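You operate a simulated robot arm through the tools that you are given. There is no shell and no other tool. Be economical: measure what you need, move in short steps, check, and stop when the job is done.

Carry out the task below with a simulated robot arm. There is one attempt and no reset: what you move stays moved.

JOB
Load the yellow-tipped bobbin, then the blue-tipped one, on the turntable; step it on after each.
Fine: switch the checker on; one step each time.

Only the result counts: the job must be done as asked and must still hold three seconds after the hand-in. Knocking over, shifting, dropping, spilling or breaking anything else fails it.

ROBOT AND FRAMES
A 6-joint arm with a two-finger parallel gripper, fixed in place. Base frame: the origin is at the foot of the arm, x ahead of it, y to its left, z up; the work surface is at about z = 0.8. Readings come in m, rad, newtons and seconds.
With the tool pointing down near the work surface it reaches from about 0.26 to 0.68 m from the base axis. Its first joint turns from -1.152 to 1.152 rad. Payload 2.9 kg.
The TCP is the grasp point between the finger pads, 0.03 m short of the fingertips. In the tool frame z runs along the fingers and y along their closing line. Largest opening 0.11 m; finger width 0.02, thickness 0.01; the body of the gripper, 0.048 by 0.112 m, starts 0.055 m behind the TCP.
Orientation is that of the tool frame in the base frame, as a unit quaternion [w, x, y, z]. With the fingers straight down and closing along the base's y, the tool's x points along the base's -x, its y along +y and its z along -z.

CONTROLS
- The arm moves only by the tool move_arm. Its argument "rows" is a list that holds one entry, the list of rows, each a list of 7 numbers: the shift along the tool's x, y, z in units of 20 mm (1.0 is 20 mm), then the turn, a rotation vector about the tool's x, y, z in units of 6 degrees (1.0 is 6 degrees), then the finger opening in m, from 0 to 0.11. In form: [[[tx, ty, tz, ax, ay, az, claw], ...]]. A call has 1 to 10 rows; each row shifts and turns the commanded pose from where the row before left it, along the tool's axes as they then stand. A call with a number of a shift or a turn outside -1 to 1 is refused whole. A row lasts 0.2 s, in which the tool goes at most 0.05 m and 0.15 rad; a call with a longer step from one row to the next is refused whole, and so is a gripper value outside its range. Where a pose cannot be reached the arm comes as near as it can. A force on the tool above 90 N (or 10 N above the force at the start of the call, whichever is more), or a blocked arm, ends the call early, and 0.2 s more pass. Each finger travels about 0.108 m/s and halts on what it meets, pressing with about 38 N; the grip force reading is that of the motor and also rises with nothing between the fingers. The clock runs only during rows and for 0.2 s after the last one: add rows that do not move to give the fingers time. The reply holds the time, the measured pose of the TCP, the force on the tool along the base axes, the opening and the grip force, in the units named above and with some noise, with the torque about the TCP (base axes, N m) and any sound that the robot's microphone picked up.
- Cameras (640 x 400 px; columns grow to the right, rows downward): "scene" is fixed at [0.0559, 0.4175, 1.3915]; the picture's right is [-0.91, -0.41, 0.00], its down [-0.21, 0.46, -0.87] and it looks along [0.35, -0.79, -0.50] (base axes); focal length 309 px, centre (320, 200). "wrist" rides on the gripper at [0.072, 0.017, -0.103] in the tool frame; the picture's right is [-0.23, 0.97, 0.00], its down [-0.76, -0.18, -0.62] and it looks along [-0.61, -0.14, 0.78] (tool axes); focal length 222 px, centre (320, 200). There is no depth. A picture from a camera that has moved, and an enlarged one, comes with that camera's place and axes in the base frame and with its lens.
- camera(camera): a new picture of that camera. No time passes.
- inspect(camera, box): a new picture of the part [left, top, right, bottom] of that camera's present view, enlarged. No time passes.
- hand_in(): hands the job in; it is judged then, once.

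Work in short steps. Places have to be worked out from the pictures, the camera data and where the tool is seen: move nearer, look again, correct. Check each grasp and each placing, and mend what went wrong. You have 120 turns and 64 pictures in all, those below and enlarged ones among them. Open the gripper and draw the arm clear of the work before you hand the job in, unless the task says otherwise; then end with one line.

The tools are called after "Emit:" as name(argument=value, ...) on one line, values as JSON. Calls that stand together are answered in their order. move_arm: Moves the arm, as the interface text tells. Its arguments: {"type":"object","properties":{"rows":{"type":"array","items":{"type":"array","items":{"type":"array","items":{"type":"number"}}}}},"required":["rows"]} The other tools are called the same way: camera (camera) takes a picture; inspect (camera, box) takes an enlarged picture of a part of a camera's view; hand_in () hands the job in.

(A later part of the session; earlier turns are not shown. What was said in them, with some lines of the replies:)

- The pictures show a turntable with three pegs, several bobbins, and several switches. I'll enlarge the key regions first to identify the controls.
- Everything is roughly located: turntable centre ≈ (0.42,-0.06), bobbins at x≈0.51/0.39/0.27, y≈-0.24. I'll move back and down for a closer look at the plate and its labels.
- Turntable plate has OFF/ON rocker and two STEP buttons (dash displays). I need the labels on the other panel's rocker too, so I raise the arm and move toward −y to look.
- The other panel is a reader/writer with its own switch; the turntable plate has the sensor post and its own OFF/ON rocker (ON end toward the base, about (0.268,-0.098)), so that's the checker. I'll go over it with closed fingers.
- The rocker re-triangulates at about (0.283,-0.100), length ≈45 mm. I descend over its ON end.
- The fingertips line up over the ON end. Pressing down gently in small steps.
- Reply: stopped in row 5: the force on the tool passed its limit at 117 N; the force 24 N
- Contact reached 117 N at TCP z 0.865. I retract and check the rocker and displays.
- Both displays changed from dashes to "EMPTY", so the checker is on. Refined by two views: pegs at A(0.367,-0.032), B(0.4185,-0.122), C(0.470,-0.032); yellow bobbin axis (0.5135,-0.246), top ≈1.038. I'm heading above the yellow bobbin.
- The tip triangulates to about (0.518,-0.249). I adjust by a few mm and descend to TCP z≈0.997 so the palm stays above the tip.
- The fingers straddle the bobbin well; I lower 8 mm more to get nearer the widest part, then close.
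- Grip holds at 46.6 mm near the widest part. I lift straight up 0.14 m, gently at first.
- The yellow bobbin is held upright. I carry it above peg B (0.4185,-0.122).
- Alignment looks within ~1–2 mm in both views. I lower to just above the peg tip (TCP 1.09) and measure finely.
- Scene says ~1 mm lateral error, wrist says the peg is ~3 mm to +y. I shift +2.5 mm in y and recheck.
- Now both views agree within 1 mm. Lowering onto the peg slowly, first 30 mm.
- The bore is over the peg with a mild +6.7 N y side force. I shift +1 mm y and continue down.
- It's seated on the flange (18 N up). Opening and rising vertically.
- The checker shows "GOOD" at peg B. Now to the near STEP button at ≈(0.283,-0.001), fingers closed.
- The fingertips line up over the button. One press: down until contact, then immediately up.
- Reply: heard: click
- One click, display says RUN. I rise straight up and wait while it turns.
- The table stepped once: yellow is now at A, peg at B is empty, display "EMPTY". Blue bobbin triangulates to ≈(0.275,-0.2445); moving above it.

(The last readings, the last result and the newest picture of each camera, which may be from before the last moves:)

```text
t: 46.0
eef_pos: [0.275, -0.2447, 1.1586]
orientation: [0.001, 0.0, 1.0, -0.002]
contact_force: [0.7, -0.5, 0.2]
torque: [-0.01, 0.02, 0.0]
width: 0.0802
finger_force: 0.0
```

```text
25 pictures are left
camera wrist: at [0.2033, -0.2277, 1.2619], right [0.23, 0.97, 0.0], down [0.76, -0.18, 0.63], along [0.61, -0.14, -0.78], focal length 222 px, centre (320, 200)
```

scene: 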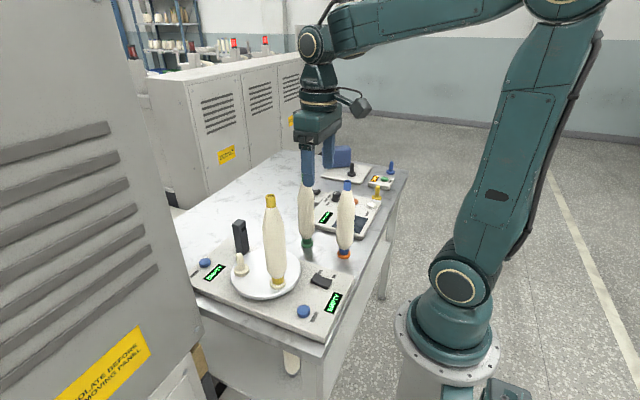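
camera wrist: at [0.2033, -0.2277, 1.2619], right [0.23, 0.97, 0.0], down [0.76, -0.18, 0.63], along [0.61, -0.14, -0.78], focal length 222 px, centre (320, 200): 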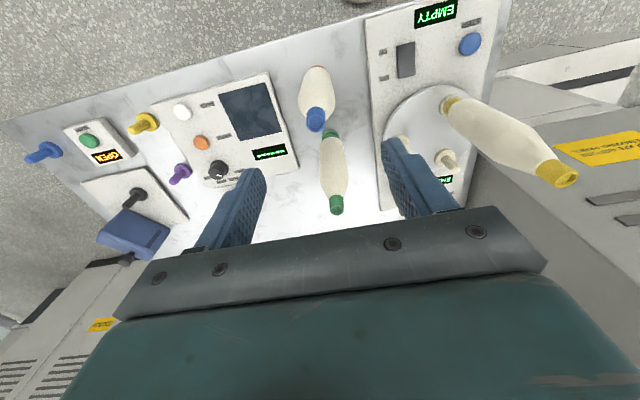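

Blue tip is at ≈(0.276,-0.248); I correct 3 mm in y and descend around it.

Emit:
move_arm(rows=[[[-0.04, -0.16, 1, 0, 0, 0, 0.07], [0, 0, 1, 0, 0, 0, 0.07], [0, 0, 1, 0, 0, 0, 0.07], [0, 0, 1, 0, 0, 0, 0.07], [0, 0, 1, 0, 0, 0, 0.07], [0, 0, 1, 0, 0, 0, 0.07], [0, 0, 1, 0, 0, 0, 0.07], [0, 0, 0.9, 0, 0, 0, 0.07], [0, 0, 0, 0, 0, 0, 0.07]]])

Emit:
inspect(camera="wrist", box=[180, 60, 460, 240])

```text
t: 48.0
eef_pos: [0.2767, -0.2479, 0.9997]
orientation: [0.002, 0.0, 1.0, -0.002]
contact_force: [0.7, -0.4, -0.1]
torque: [0.01, -0.01, 0.01]
width: 0.0699
finger_force: 0.2
```

```text
2.22 times, centred on (320, 150) of wrist
camera zoom: at [0.2043, -0.2296, 1.1034], right [0.23, 0.97, 0.0], down [0.76, -0.18, 0.63], along [0.61, -0.14, -0.78], focal length 494 px, centre (320, 311)
```

zoom: 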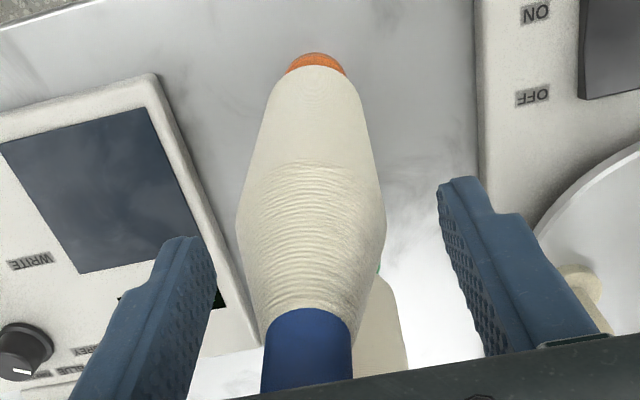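

The bobbin sits ~2.5 mm toward −y of centre; I correct, lower 8 mm, and close.

Emit:
move_arm(rows=[[[0, -0.13, 0.2, 0, 0, 0, 0.07], [0, 0, 0.2, 0, 0, 0, 0.07], [0, 0, 0, 0, 0, 0, 0.06], [0, 0, 0, 0, 0, 0, 0.05], [0, 0, 0, 0, 0, 0, 0.04], [0, 0, 0, 0, 0, 0, 0.02], [0, 0, 0, 0, 0, 0, 0.0], [0, 0, 0, 0, 0, 0, 0.0]]])

Emit:
inspect(camera="wrist", box=[180, 60, 460, 240])

```text
t: 49.8
eef_pos: [0.278, -0.2493, 0.9921]
orientation: [0.002, 0.0, 1.0, -0.001]
contact_force: [-0.4, -0.2, 0.5]
torque: [-0.01, -0.02, -0.02]
width: 0.0469
finger_force: 38.0
```

```text
2.22 times, centred on (320, 150) of wrist
camera zoom: at [0.2044, -0.2328, 1.0957], right [0.23, 0.97, 0.0], down [0.76, -0.18, 0.63], along [0.61, -0.14, -0.78], focal length 494 px, centre (320, 311)
```

zoom: 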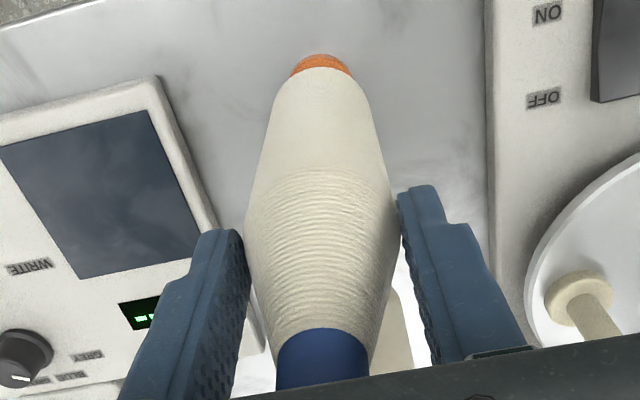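

Centred grip, 46.9 mm. Lifting vertically.

Emit:
move_arm(rows=[[[0, 0, -0.3, 0, 0, 0, 0.0], [0, 0, -0.5, 0, 0, 0, 0.0], [0, 0, -0.8, 0, 0, 0, 0.0], [0, 0, -1, 0, 0, 0, 0.0], [0, 0, -1, 0, 0, 0, 0.0], [0, 0, -1, 0, 0, 0, 0.0], [0, 0, -1, 0, 0, 0, 0.0], [0, 0, -1, 0, 0, 0, 0.0], [0, 0, -0.6, 0, 0, 0, 0.0], [0, 0, 0, 0, 0, 0, 0.0]]])

Emit:
move_arm(rows=[[[-0.5, 0.45, 0, 0, 0, 0, 0.0], [-0.9, 0.82, 0, 0, 0, 0, 0.0], [-0.9, 0.82, 0, 0, 0, 0, 0.0], [-0.9, 0.82, 0, 0, 0, 0, 0.0], [-0.9, 0.82, 0, 0, 0, 0, 0.0], [-0.9, 0.82, 0, 0, 0, 0, 0.0], [-0.9, 0.82, 0, 0, 0, 0, 0.0], [-0.8, 0.8, 0, 0, 0, 0, 0.0], [-0.4, 0.3, 0, 0, 0, 0, 0.0], [0, 0, 0, 0, 0, 0, 0.0]]])

Emit:
inspect(camera="scene", box=[200, 160, 360, 310])

```text
t: 52.0
eef_pos: [0.2783, -0.2501, 1.1362]
orientation: [0.002, 0.0, 1.0, -0.001]
contact_force: [0.0, 0.0, -1.7]
torque: [-0.02, 0.01, 0.0]
width: 0.0471
finger_force: 38.1
```

```text
t: 54.2
eef_pos: [0.4195, -0.1198, 1.1374]
orientation: [0.001, 0.0, 1.0, -0.002]
contact_force: [0.6, -1.1, -1.2]
torque: [-0.03, 0.01, -0.01]
width: 0.0469
finger_force: 37.7
```

```text
2.67 times, centred on (280, 235) of scene
camera zoom: at [0.056, 0.4175, 1.3915], right [-0.91, -0.41, 0.0], down [-0.21, 0.46, -0.87], along [0.35, -0.79, -0.5], focal length 823 px, centre (427, 107)
```

zoom: 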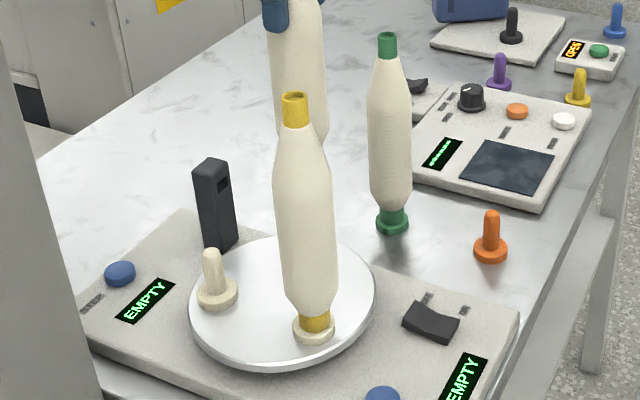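

Peg B is hidden behind yellow in the scene view, so I'll align by the wrist view and the pose that worked before (0.4200,-0.1195).

Emit:
move_arm(rows=[[[0, 0, 0.7, 0, 0, 0, 0.0], [0, 0, 0.7, 0, 0, 0, 0.0], [0, 0, 0.65, 0, 0, 0, 0.0], [0, 0, 0, 0, 0, 0, 0.0], [0, 0, 0, 0, 0, 0, 0.0]]])

Emit:
inspect(camera="wrist", box=[270, 40, 390, 120])

Emit:
inspect(camera="scene", box=[245, 200, 315, 270])

```text
t: 55.4
eef_pos: [0.4198, -0.1202, 1.0945]
orientation: [0.002, 0.0, 1.0, -0.001]
contact_force: [-1.1, 0.1, -0.7]
torque: [0.02, 0.04, -0.01]
width: 0.0468
finger_force: 38.4
```

```text
5.00 times, centred on (330, 80) of wrist
camera zoom: at [0.3473, -0.1036, 1.1979], right [0.23, 0.97, 0.0], down [0.76, -0.18, 0.63], along [0.61, -0.14, -0.78], focal length 1111 px, centre (270, 800)
```

zoom: 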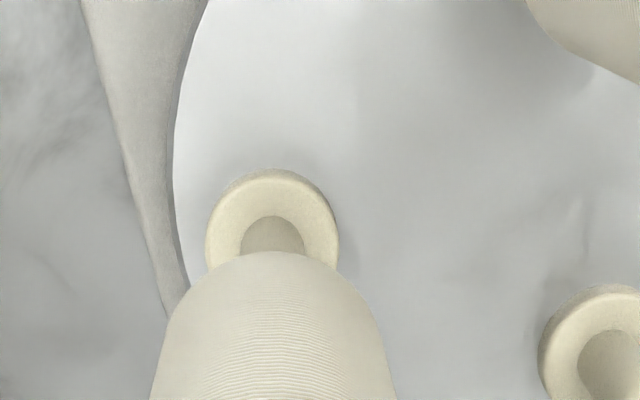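

```text
5.71 times, centred on (280, 235) of scene
camera zoom: at [0.056, 0.4175, 1.3915], right [-0.91, -0.41, 0.0], down [-0.21, 0.46, -0.87], along [0.35, -0.79, -0.5], focal length 1764 px, centre (549, 0)
```

zoom: 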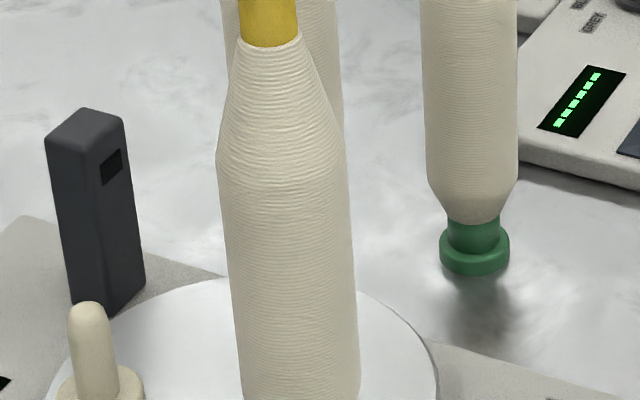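

Lateral alignment is good in the wrist view, but compared with the yellow placing the bobbin sits ~1.5–2 mm further +x. I correct −1.5 mm and lower gently, watching forces.

Emit:
move_arm(rows=[[[0.075, 0, 0, 0, 0, 0, 0.0], [0, 0, 0.25, 0, 0, 0, 0.0], [0, 0, 0.25, 0, 0, 0, 0.0], [0, 0, 0.25, 0, 0, 0, 0.0], [0, 0, 0.25, 0, 0, 0, 0.0], [0, 0, 0, 0, 0, 0, 0.0]]])

```text
t: 56.8
eef_pos: [0.4187, -0.1202, 1.075]
orientation: [0.002, 0.0, 1.0, 0.0]
contact_force: [-0.2, -1.0, -1.1]
torque: [-0.02, 0.01, -0.02]
width: 0.0466
finger_force: 38.4
```

No side force; continuing.

Emit:
move_arm(rows=[[[0, 0, 0.25, 0, 0, 0, 0.0], [0, 0, 0.25, 0, 0, 0, 0.0], [0, 0, 0.25, 0, 0, 0, 0.0], [0, 0, 0, 0, 0, 0, 0.0]]])

```text
t: 57.8
eef_pos: [0.4188, -0.1201, 1.0611]
orientation: [0.002, -0.001, 1.0, -0.001]
contact_force: [-1.5, 0.7, -0.4]
torque: [0.12, 0.27, 0.03]
width: 0.0469
finger_force: 37.8
```

The bore is over the peg with almost no force. Lowering to the seat.

Emit:
move_arm(rows=[[[0, 0, 0.25, 0, 0, 0, 0.0], [0, 0, 0.25, 0, 0, 0, 0.0], [0, 0, 0.25, 0, 0, 0, 0.0], [0, 0, 0.2, 0, 0, 0, 0.0], [0, 0, 0, 0, 0, 0, 0.0]]])

Emit:
inspect(camera="scene", box=[180, 220, 360, 332])

```text
t: 59.0
eef_pos: [0.4183, -0.1195, 1.043]
orientation: [0.002, -0.001, 1.0, -0.001]
contact_force: [-0.6, 0.0, 0.9]
torque: [-0.03, 0.05, 0.01]
width: 0.0465
finger_force: 37.9
```

```text
3.56 times, centred on (270, 276) of scene
camera zoom: at [0.0559, 0.4175, 1.3915], right [-0.91, -0.41, 0.0], down [-0.21, 0.46, -0.87], along [0.35, -0.79, -0.5], focal length 1098 px, centre (498, -70)
```

zoom: 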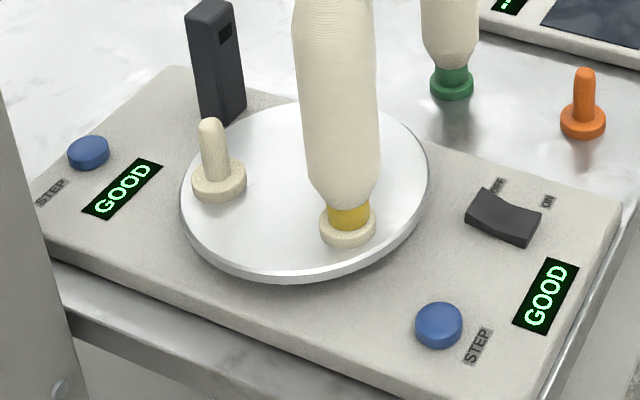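

Checker reads "GOOD". A slight further lowering to confirm the seat, then release and rise.

Emit:
move_arm(rows=[[[0, 0, 0.08, 0, 0, 0, 0.0], [0, 0, 0, 0, 0, 0, 0.0], [0, 0, 0, 0, 0, 0, 0.06], [0, 0, 0, 0, 0, 0, 0.075], [0, 0, 0, 0, 0, 0, 0.08], [0, 0, -0.5, 0, 0, 0, 0.08], [0, 0, -1, 0, 0, 0, 0.08], [0, 0, -1, 0, 0, 0, 0.08], [0, 0, -1, 0, 0, 0, 0.08], [0, 0, -1, 0, 0, 0, 0.08]]])

Emit:
move_arm(rows=[[[0, 0, -1, 0, 0, 0, 0.08], [0, 0, -1, 0, 0, 0, 0.08], [0, 0, 0, 0, 0, 0, 0.08]]])

Emit:
camera(camera="scene")

Emit:
camera(camera="wrist")

```text
t: 61.2
eef_pos: [0.4178, -0.12, 1.1319]
orientation: [0.001, 0.0, 1.0, -0.002]
contact_force: [-0.6, 1.1, -0.2]
torque: [0.02, 0.01, -0.01]
width: 0.0801
finger_force: 0.0
```

```text
t: 62.0
eef_pos: [0.4176, -0.1179, 1.1709]
orientation: [0.002, 0.0, 1.0, -0.001]
contact_force: [-0.1, -0.8, 0.7]
torque: [0.01, 0.01, -0.01]
width: 0.0803
finger_force: 0.0
```

```text
18 pictures are left
```

scene: 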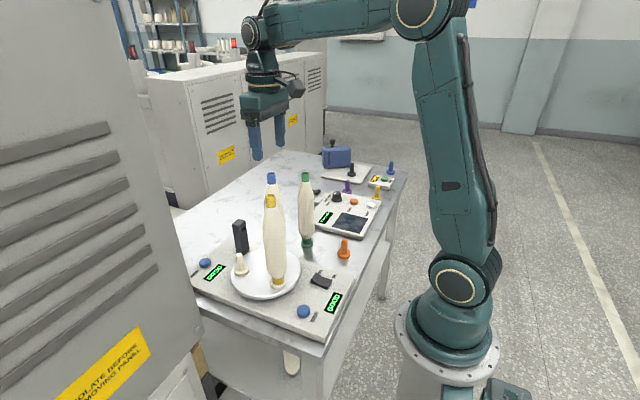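

```text
17 pictures are left
camera wrist: at [0.3446, -0.1015, 1.2741], right [0.23, 0.97, 0.0], down [0.76, -0.18, 0.63], along [0.61, -0.14, -0.78], focal length 222 px, centre (320, 200)
```

wrist: 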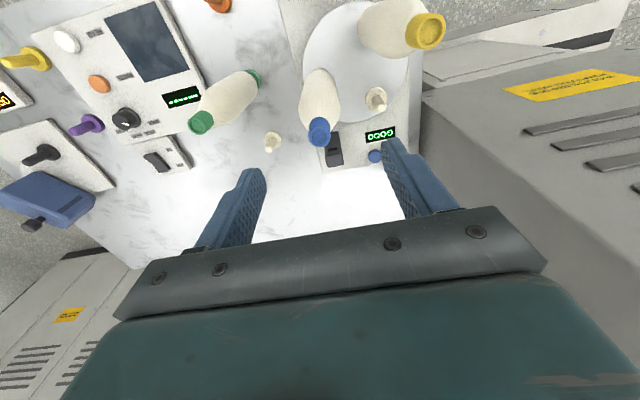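

Both bobbins stand properly, display "GOOD". Back to the near STEP button for one press, aimed slightly away from the yellow bobbin (0.279, 0.003).

Emit:
move_arm(rows=[[[0.87, 0.75, 0, 0, 0, 0, 0.06], [0.87, 0.75, 0, 0, 0, 0, 0.0], [0.87, 0.75, 0, 0, 0, 0, 0.0], [0.87, 0.75, 0, 0, 0, 0, 0.0], [0.87, 0.75, 0, 0, 0, 0, 0.0], [0.87, 0.75, 0, 0, 0, 0, 0.0], [0.87, 0.75, 0, 0, 0, 0, 0.0], [0.84, 0.8, 0, 0, 0, 0, 0.0], [0, 0, 0.5, 0, 0, 0, 0.0], [0, 0, 0, 0, 0, 0, 0.0]]])

Emit:
move_arm(rows=[[[0, 0, 1, 0, 0, 0, 0.0], [0, 0, 1, 0, 0, 0, 0.0], [0, 0, 1, 0, 0, 0, 0.0], [0, 0, 1, 0, 0, 0, 0.0], [0, 0, 1, 0, 0, 0, 0.0], [0, 0, 1, 0, 0, 0, 0.0], [0, 0, 1, 0, 0, 0, 0.0], [0, 0, 1, 0, 0, 0, 0.0], [0, 0, 1, 0, 0, 0, 0.0], [0, 0, 1, 0, 0, 0, 0.0]]])

Emit:
camera(camera="scene")

```text
t: 64.2
eef_pos: [0.2801, 0.0017, 1.1608]
orientation: [0.002, 0.0, 1.0, 0.0]
contact_force: [-0.8, 0.2, -0.2]
torque: [0.01, -0.01, 0.0]
width: 0.0002
finger_force: 37.3
```

```text
t: 66.4
eef_pos: [0.2814, -0.0008, 0.9592]
orientation: [0.002, 0.001, 1.0, 0.0]
contact_force: [-0.3, -0.3, 0.5]
torque: [0.0, -0.01, -0.02]
width: 0.0
finger_force: 38.2
```

```text
16 pictures are left
```

scene: 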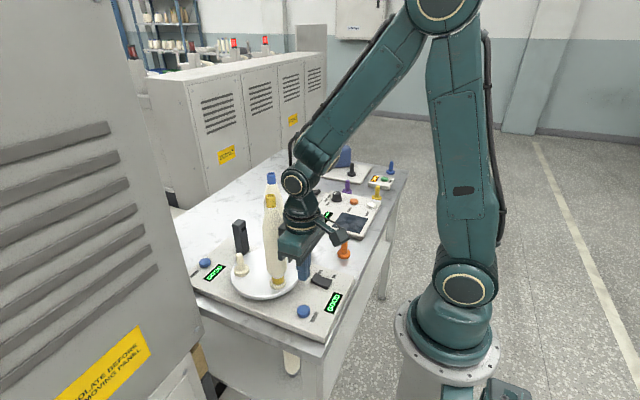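

The wrist joint looks close to the yellow bobbin in this view; I check it enlarged before descending further.

Emit:
inspect(camera="scene", box=[220, 130, 370, 300])

Emit:
camera(camera="wrist")

```text
2.35 times, centred on (295, 215) of scene
camera zoom: at [0.0559, 0.4175, 1.3915], right [-0.91, -0.41, 0.0], down [-0.21, 0.46, -0.87], along [0.35, -0.79, -0.5], focal length 726 px, centre (379, 165)
```

zoom: 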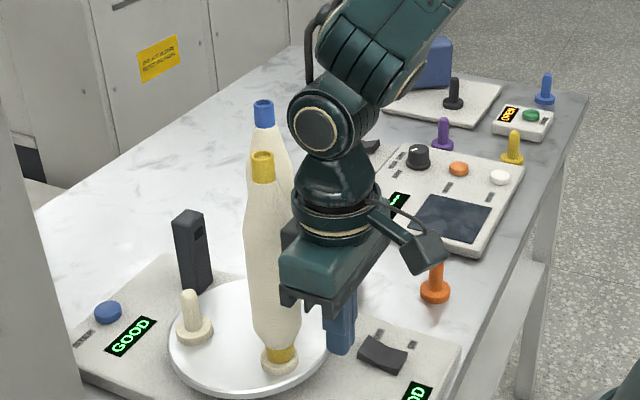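

```text
14 pictures are left
camera wrist: at [0.2082, 0.0158, 1.0622], right [0.23, 0.97, 0.0], down [0.76, -0.18, 0.63], along [0.61, -0.14, -0.78], focal length 222 px, centre (320, 200)
```

wrist: 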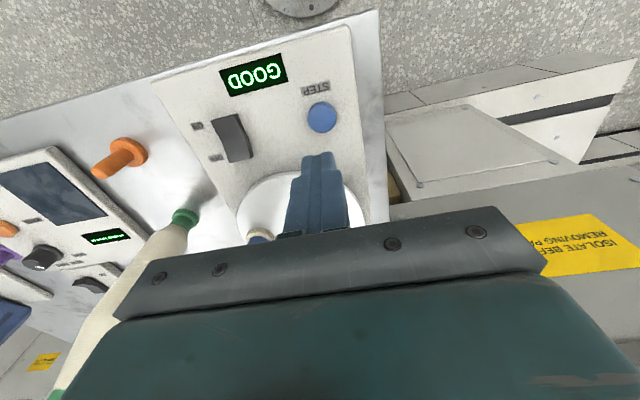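

Clearance to the yellow bobbin is about 3 cm in 3D, so I press once to the same depth as before and come back up.

Emit:
move_arm(rows=[[[0.08, 0, 1, 0, 0, 0, 0.0], [0, 0, 1, 0, 0, 0, 0.0], [0, 0, 0.8, 0, 0, 0, 0.0], [0, 0, 0.8, 0, 0, 0, 0.0], [0, 0, 0.8, 0, 0, 0, 0.0], [0, 0, 0.4, 0, 0, 0, 0.0], [0, 0, 0.3, 0, 0, 0, 0.0], [0, 0, -1, 0, 0, 0, 0.0], [0, 0, -1, 0, 0, 0, 0.0]]])

Emit:
inspect(camera="scene", box=[180, 220, 360, 332])

```text
t: 68.4
eef_pos: [0.2792, 0.0008, 0.897]
orientation: [0.002, 0.001, 1.0, -0.002]
contact_force: [-1.4, -0.5, -0.2]
torque: [0.0, 0.01, -0.04]
width: 0.0
finger_force: 37.6
heard: click
```

```text
3.56 times, centred on (270, 276) of scene
camera zoom: at [0.0559, 0.4175, 1.3915], right [-0.91, -0.41, 0.0], down [-0.21, 0.46, -0.87], along [0.35, -0.79, -0.5], focal length 1098 px, centre (498, -70)
```

zoom: 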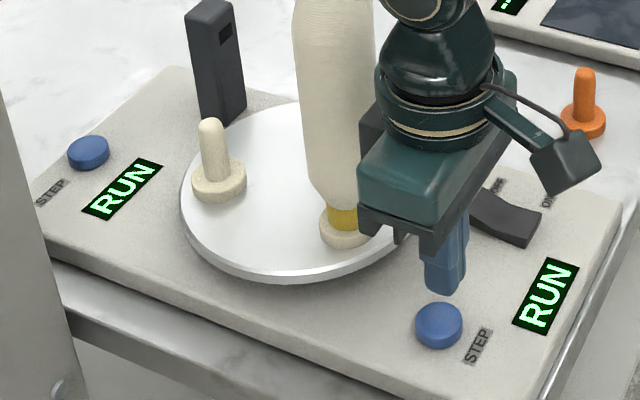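

One click, RUN. I rise straight up, open the gripper and wait for the turn to finish.

Emit:
move_arm(rows=[[[0, 0, -1, 0, 0, 0, 0.0], [0, 0, -1, 0, 0, 0, 0.0], [0, 0, -1, 0, 0, 0, 0.0], [0, 0, -1, 0, 0, 0, 0.0], [0, 0, -1, 0, 0, 0, 0.0], [0, 0, -1, 0, 0, 0, 0.0], [0, 0, -1, 0, 0, 0, 0.0], [0, 0, -1, 0, 0, 0, 0.0], [0, 0, -1, 0, 0, 0, 0.0], [0, 0, -1, 0, 0, 0, 0.0]]])

Emit:
move_arm(rows=[[[0, 0, -1, 0, 0, 0, 0.0], [0, 0, -1, 0, 0, 0, 0.0], [0, 0, -1, 0, 0, 0, 0.0], [0, 0, -1, 0, 0, 0, 0.08], [0, 0, 0, 0, 0, 0, 0.1], [0, 0, 0, 0, 0, 0, 0.1], [0, 0, 0, 0, 0, 0, 0.1]]])

Emit:
camera(camera="scene")

Emit:
inspect(camera="scene", box=[180, 180, 360, 332])

```text
t: 70.6
eef_pos: [0.2771, 0.0, 1.0976]
orientation: [0.001, 0.0, 1.0, -0.001]
contact_force: [-0.6, 0.3, 0.2]
torque: [-0.01, -0.01, 0.03]
width: 0.0
finger_force: 37.5
```

```text
t: 72.2
eef_pos: [0.2767, 0.0006, 1.1775]
orientation: [0.002, 0.0, 1.0, 0.0]
contact_force: [-0.6, 0.0, -1.0]
torque: [0.02, -0.02, 0.03]
width: 0.1
finger_force: 0.1
```

```text
12 pictures are left
```

scene: 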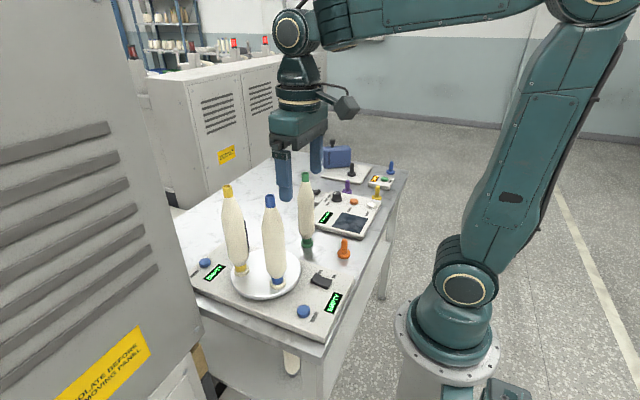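

```text
2.63 times, centred on (270, 256) of scene
camera zoom: at [0.0559, 0.4175, 1.3915], right [-0.91, -0.41, 0.0], down [-0.21, 0.46, -0.87], along [0.35, -0.79, -0.5], focal length 812 px, centre (452, 53)
```

zoom: 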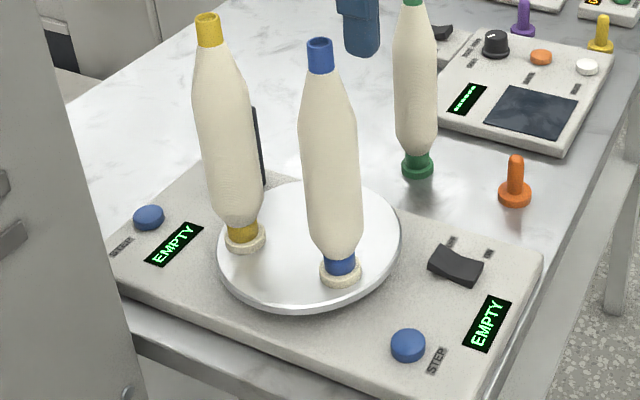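

Both bobbins stand seated on the turntable, it has stepped once after each, the checker is on, and the arm is clear with the gripper open. Handing in.

Emit:
hand_in()

```text
The job is handed in.
```

The checker is on, and the yellow-tipped and then the blue-tipped bobbin are seated on the turntable, with one step after each; the checker read GOOD for both.
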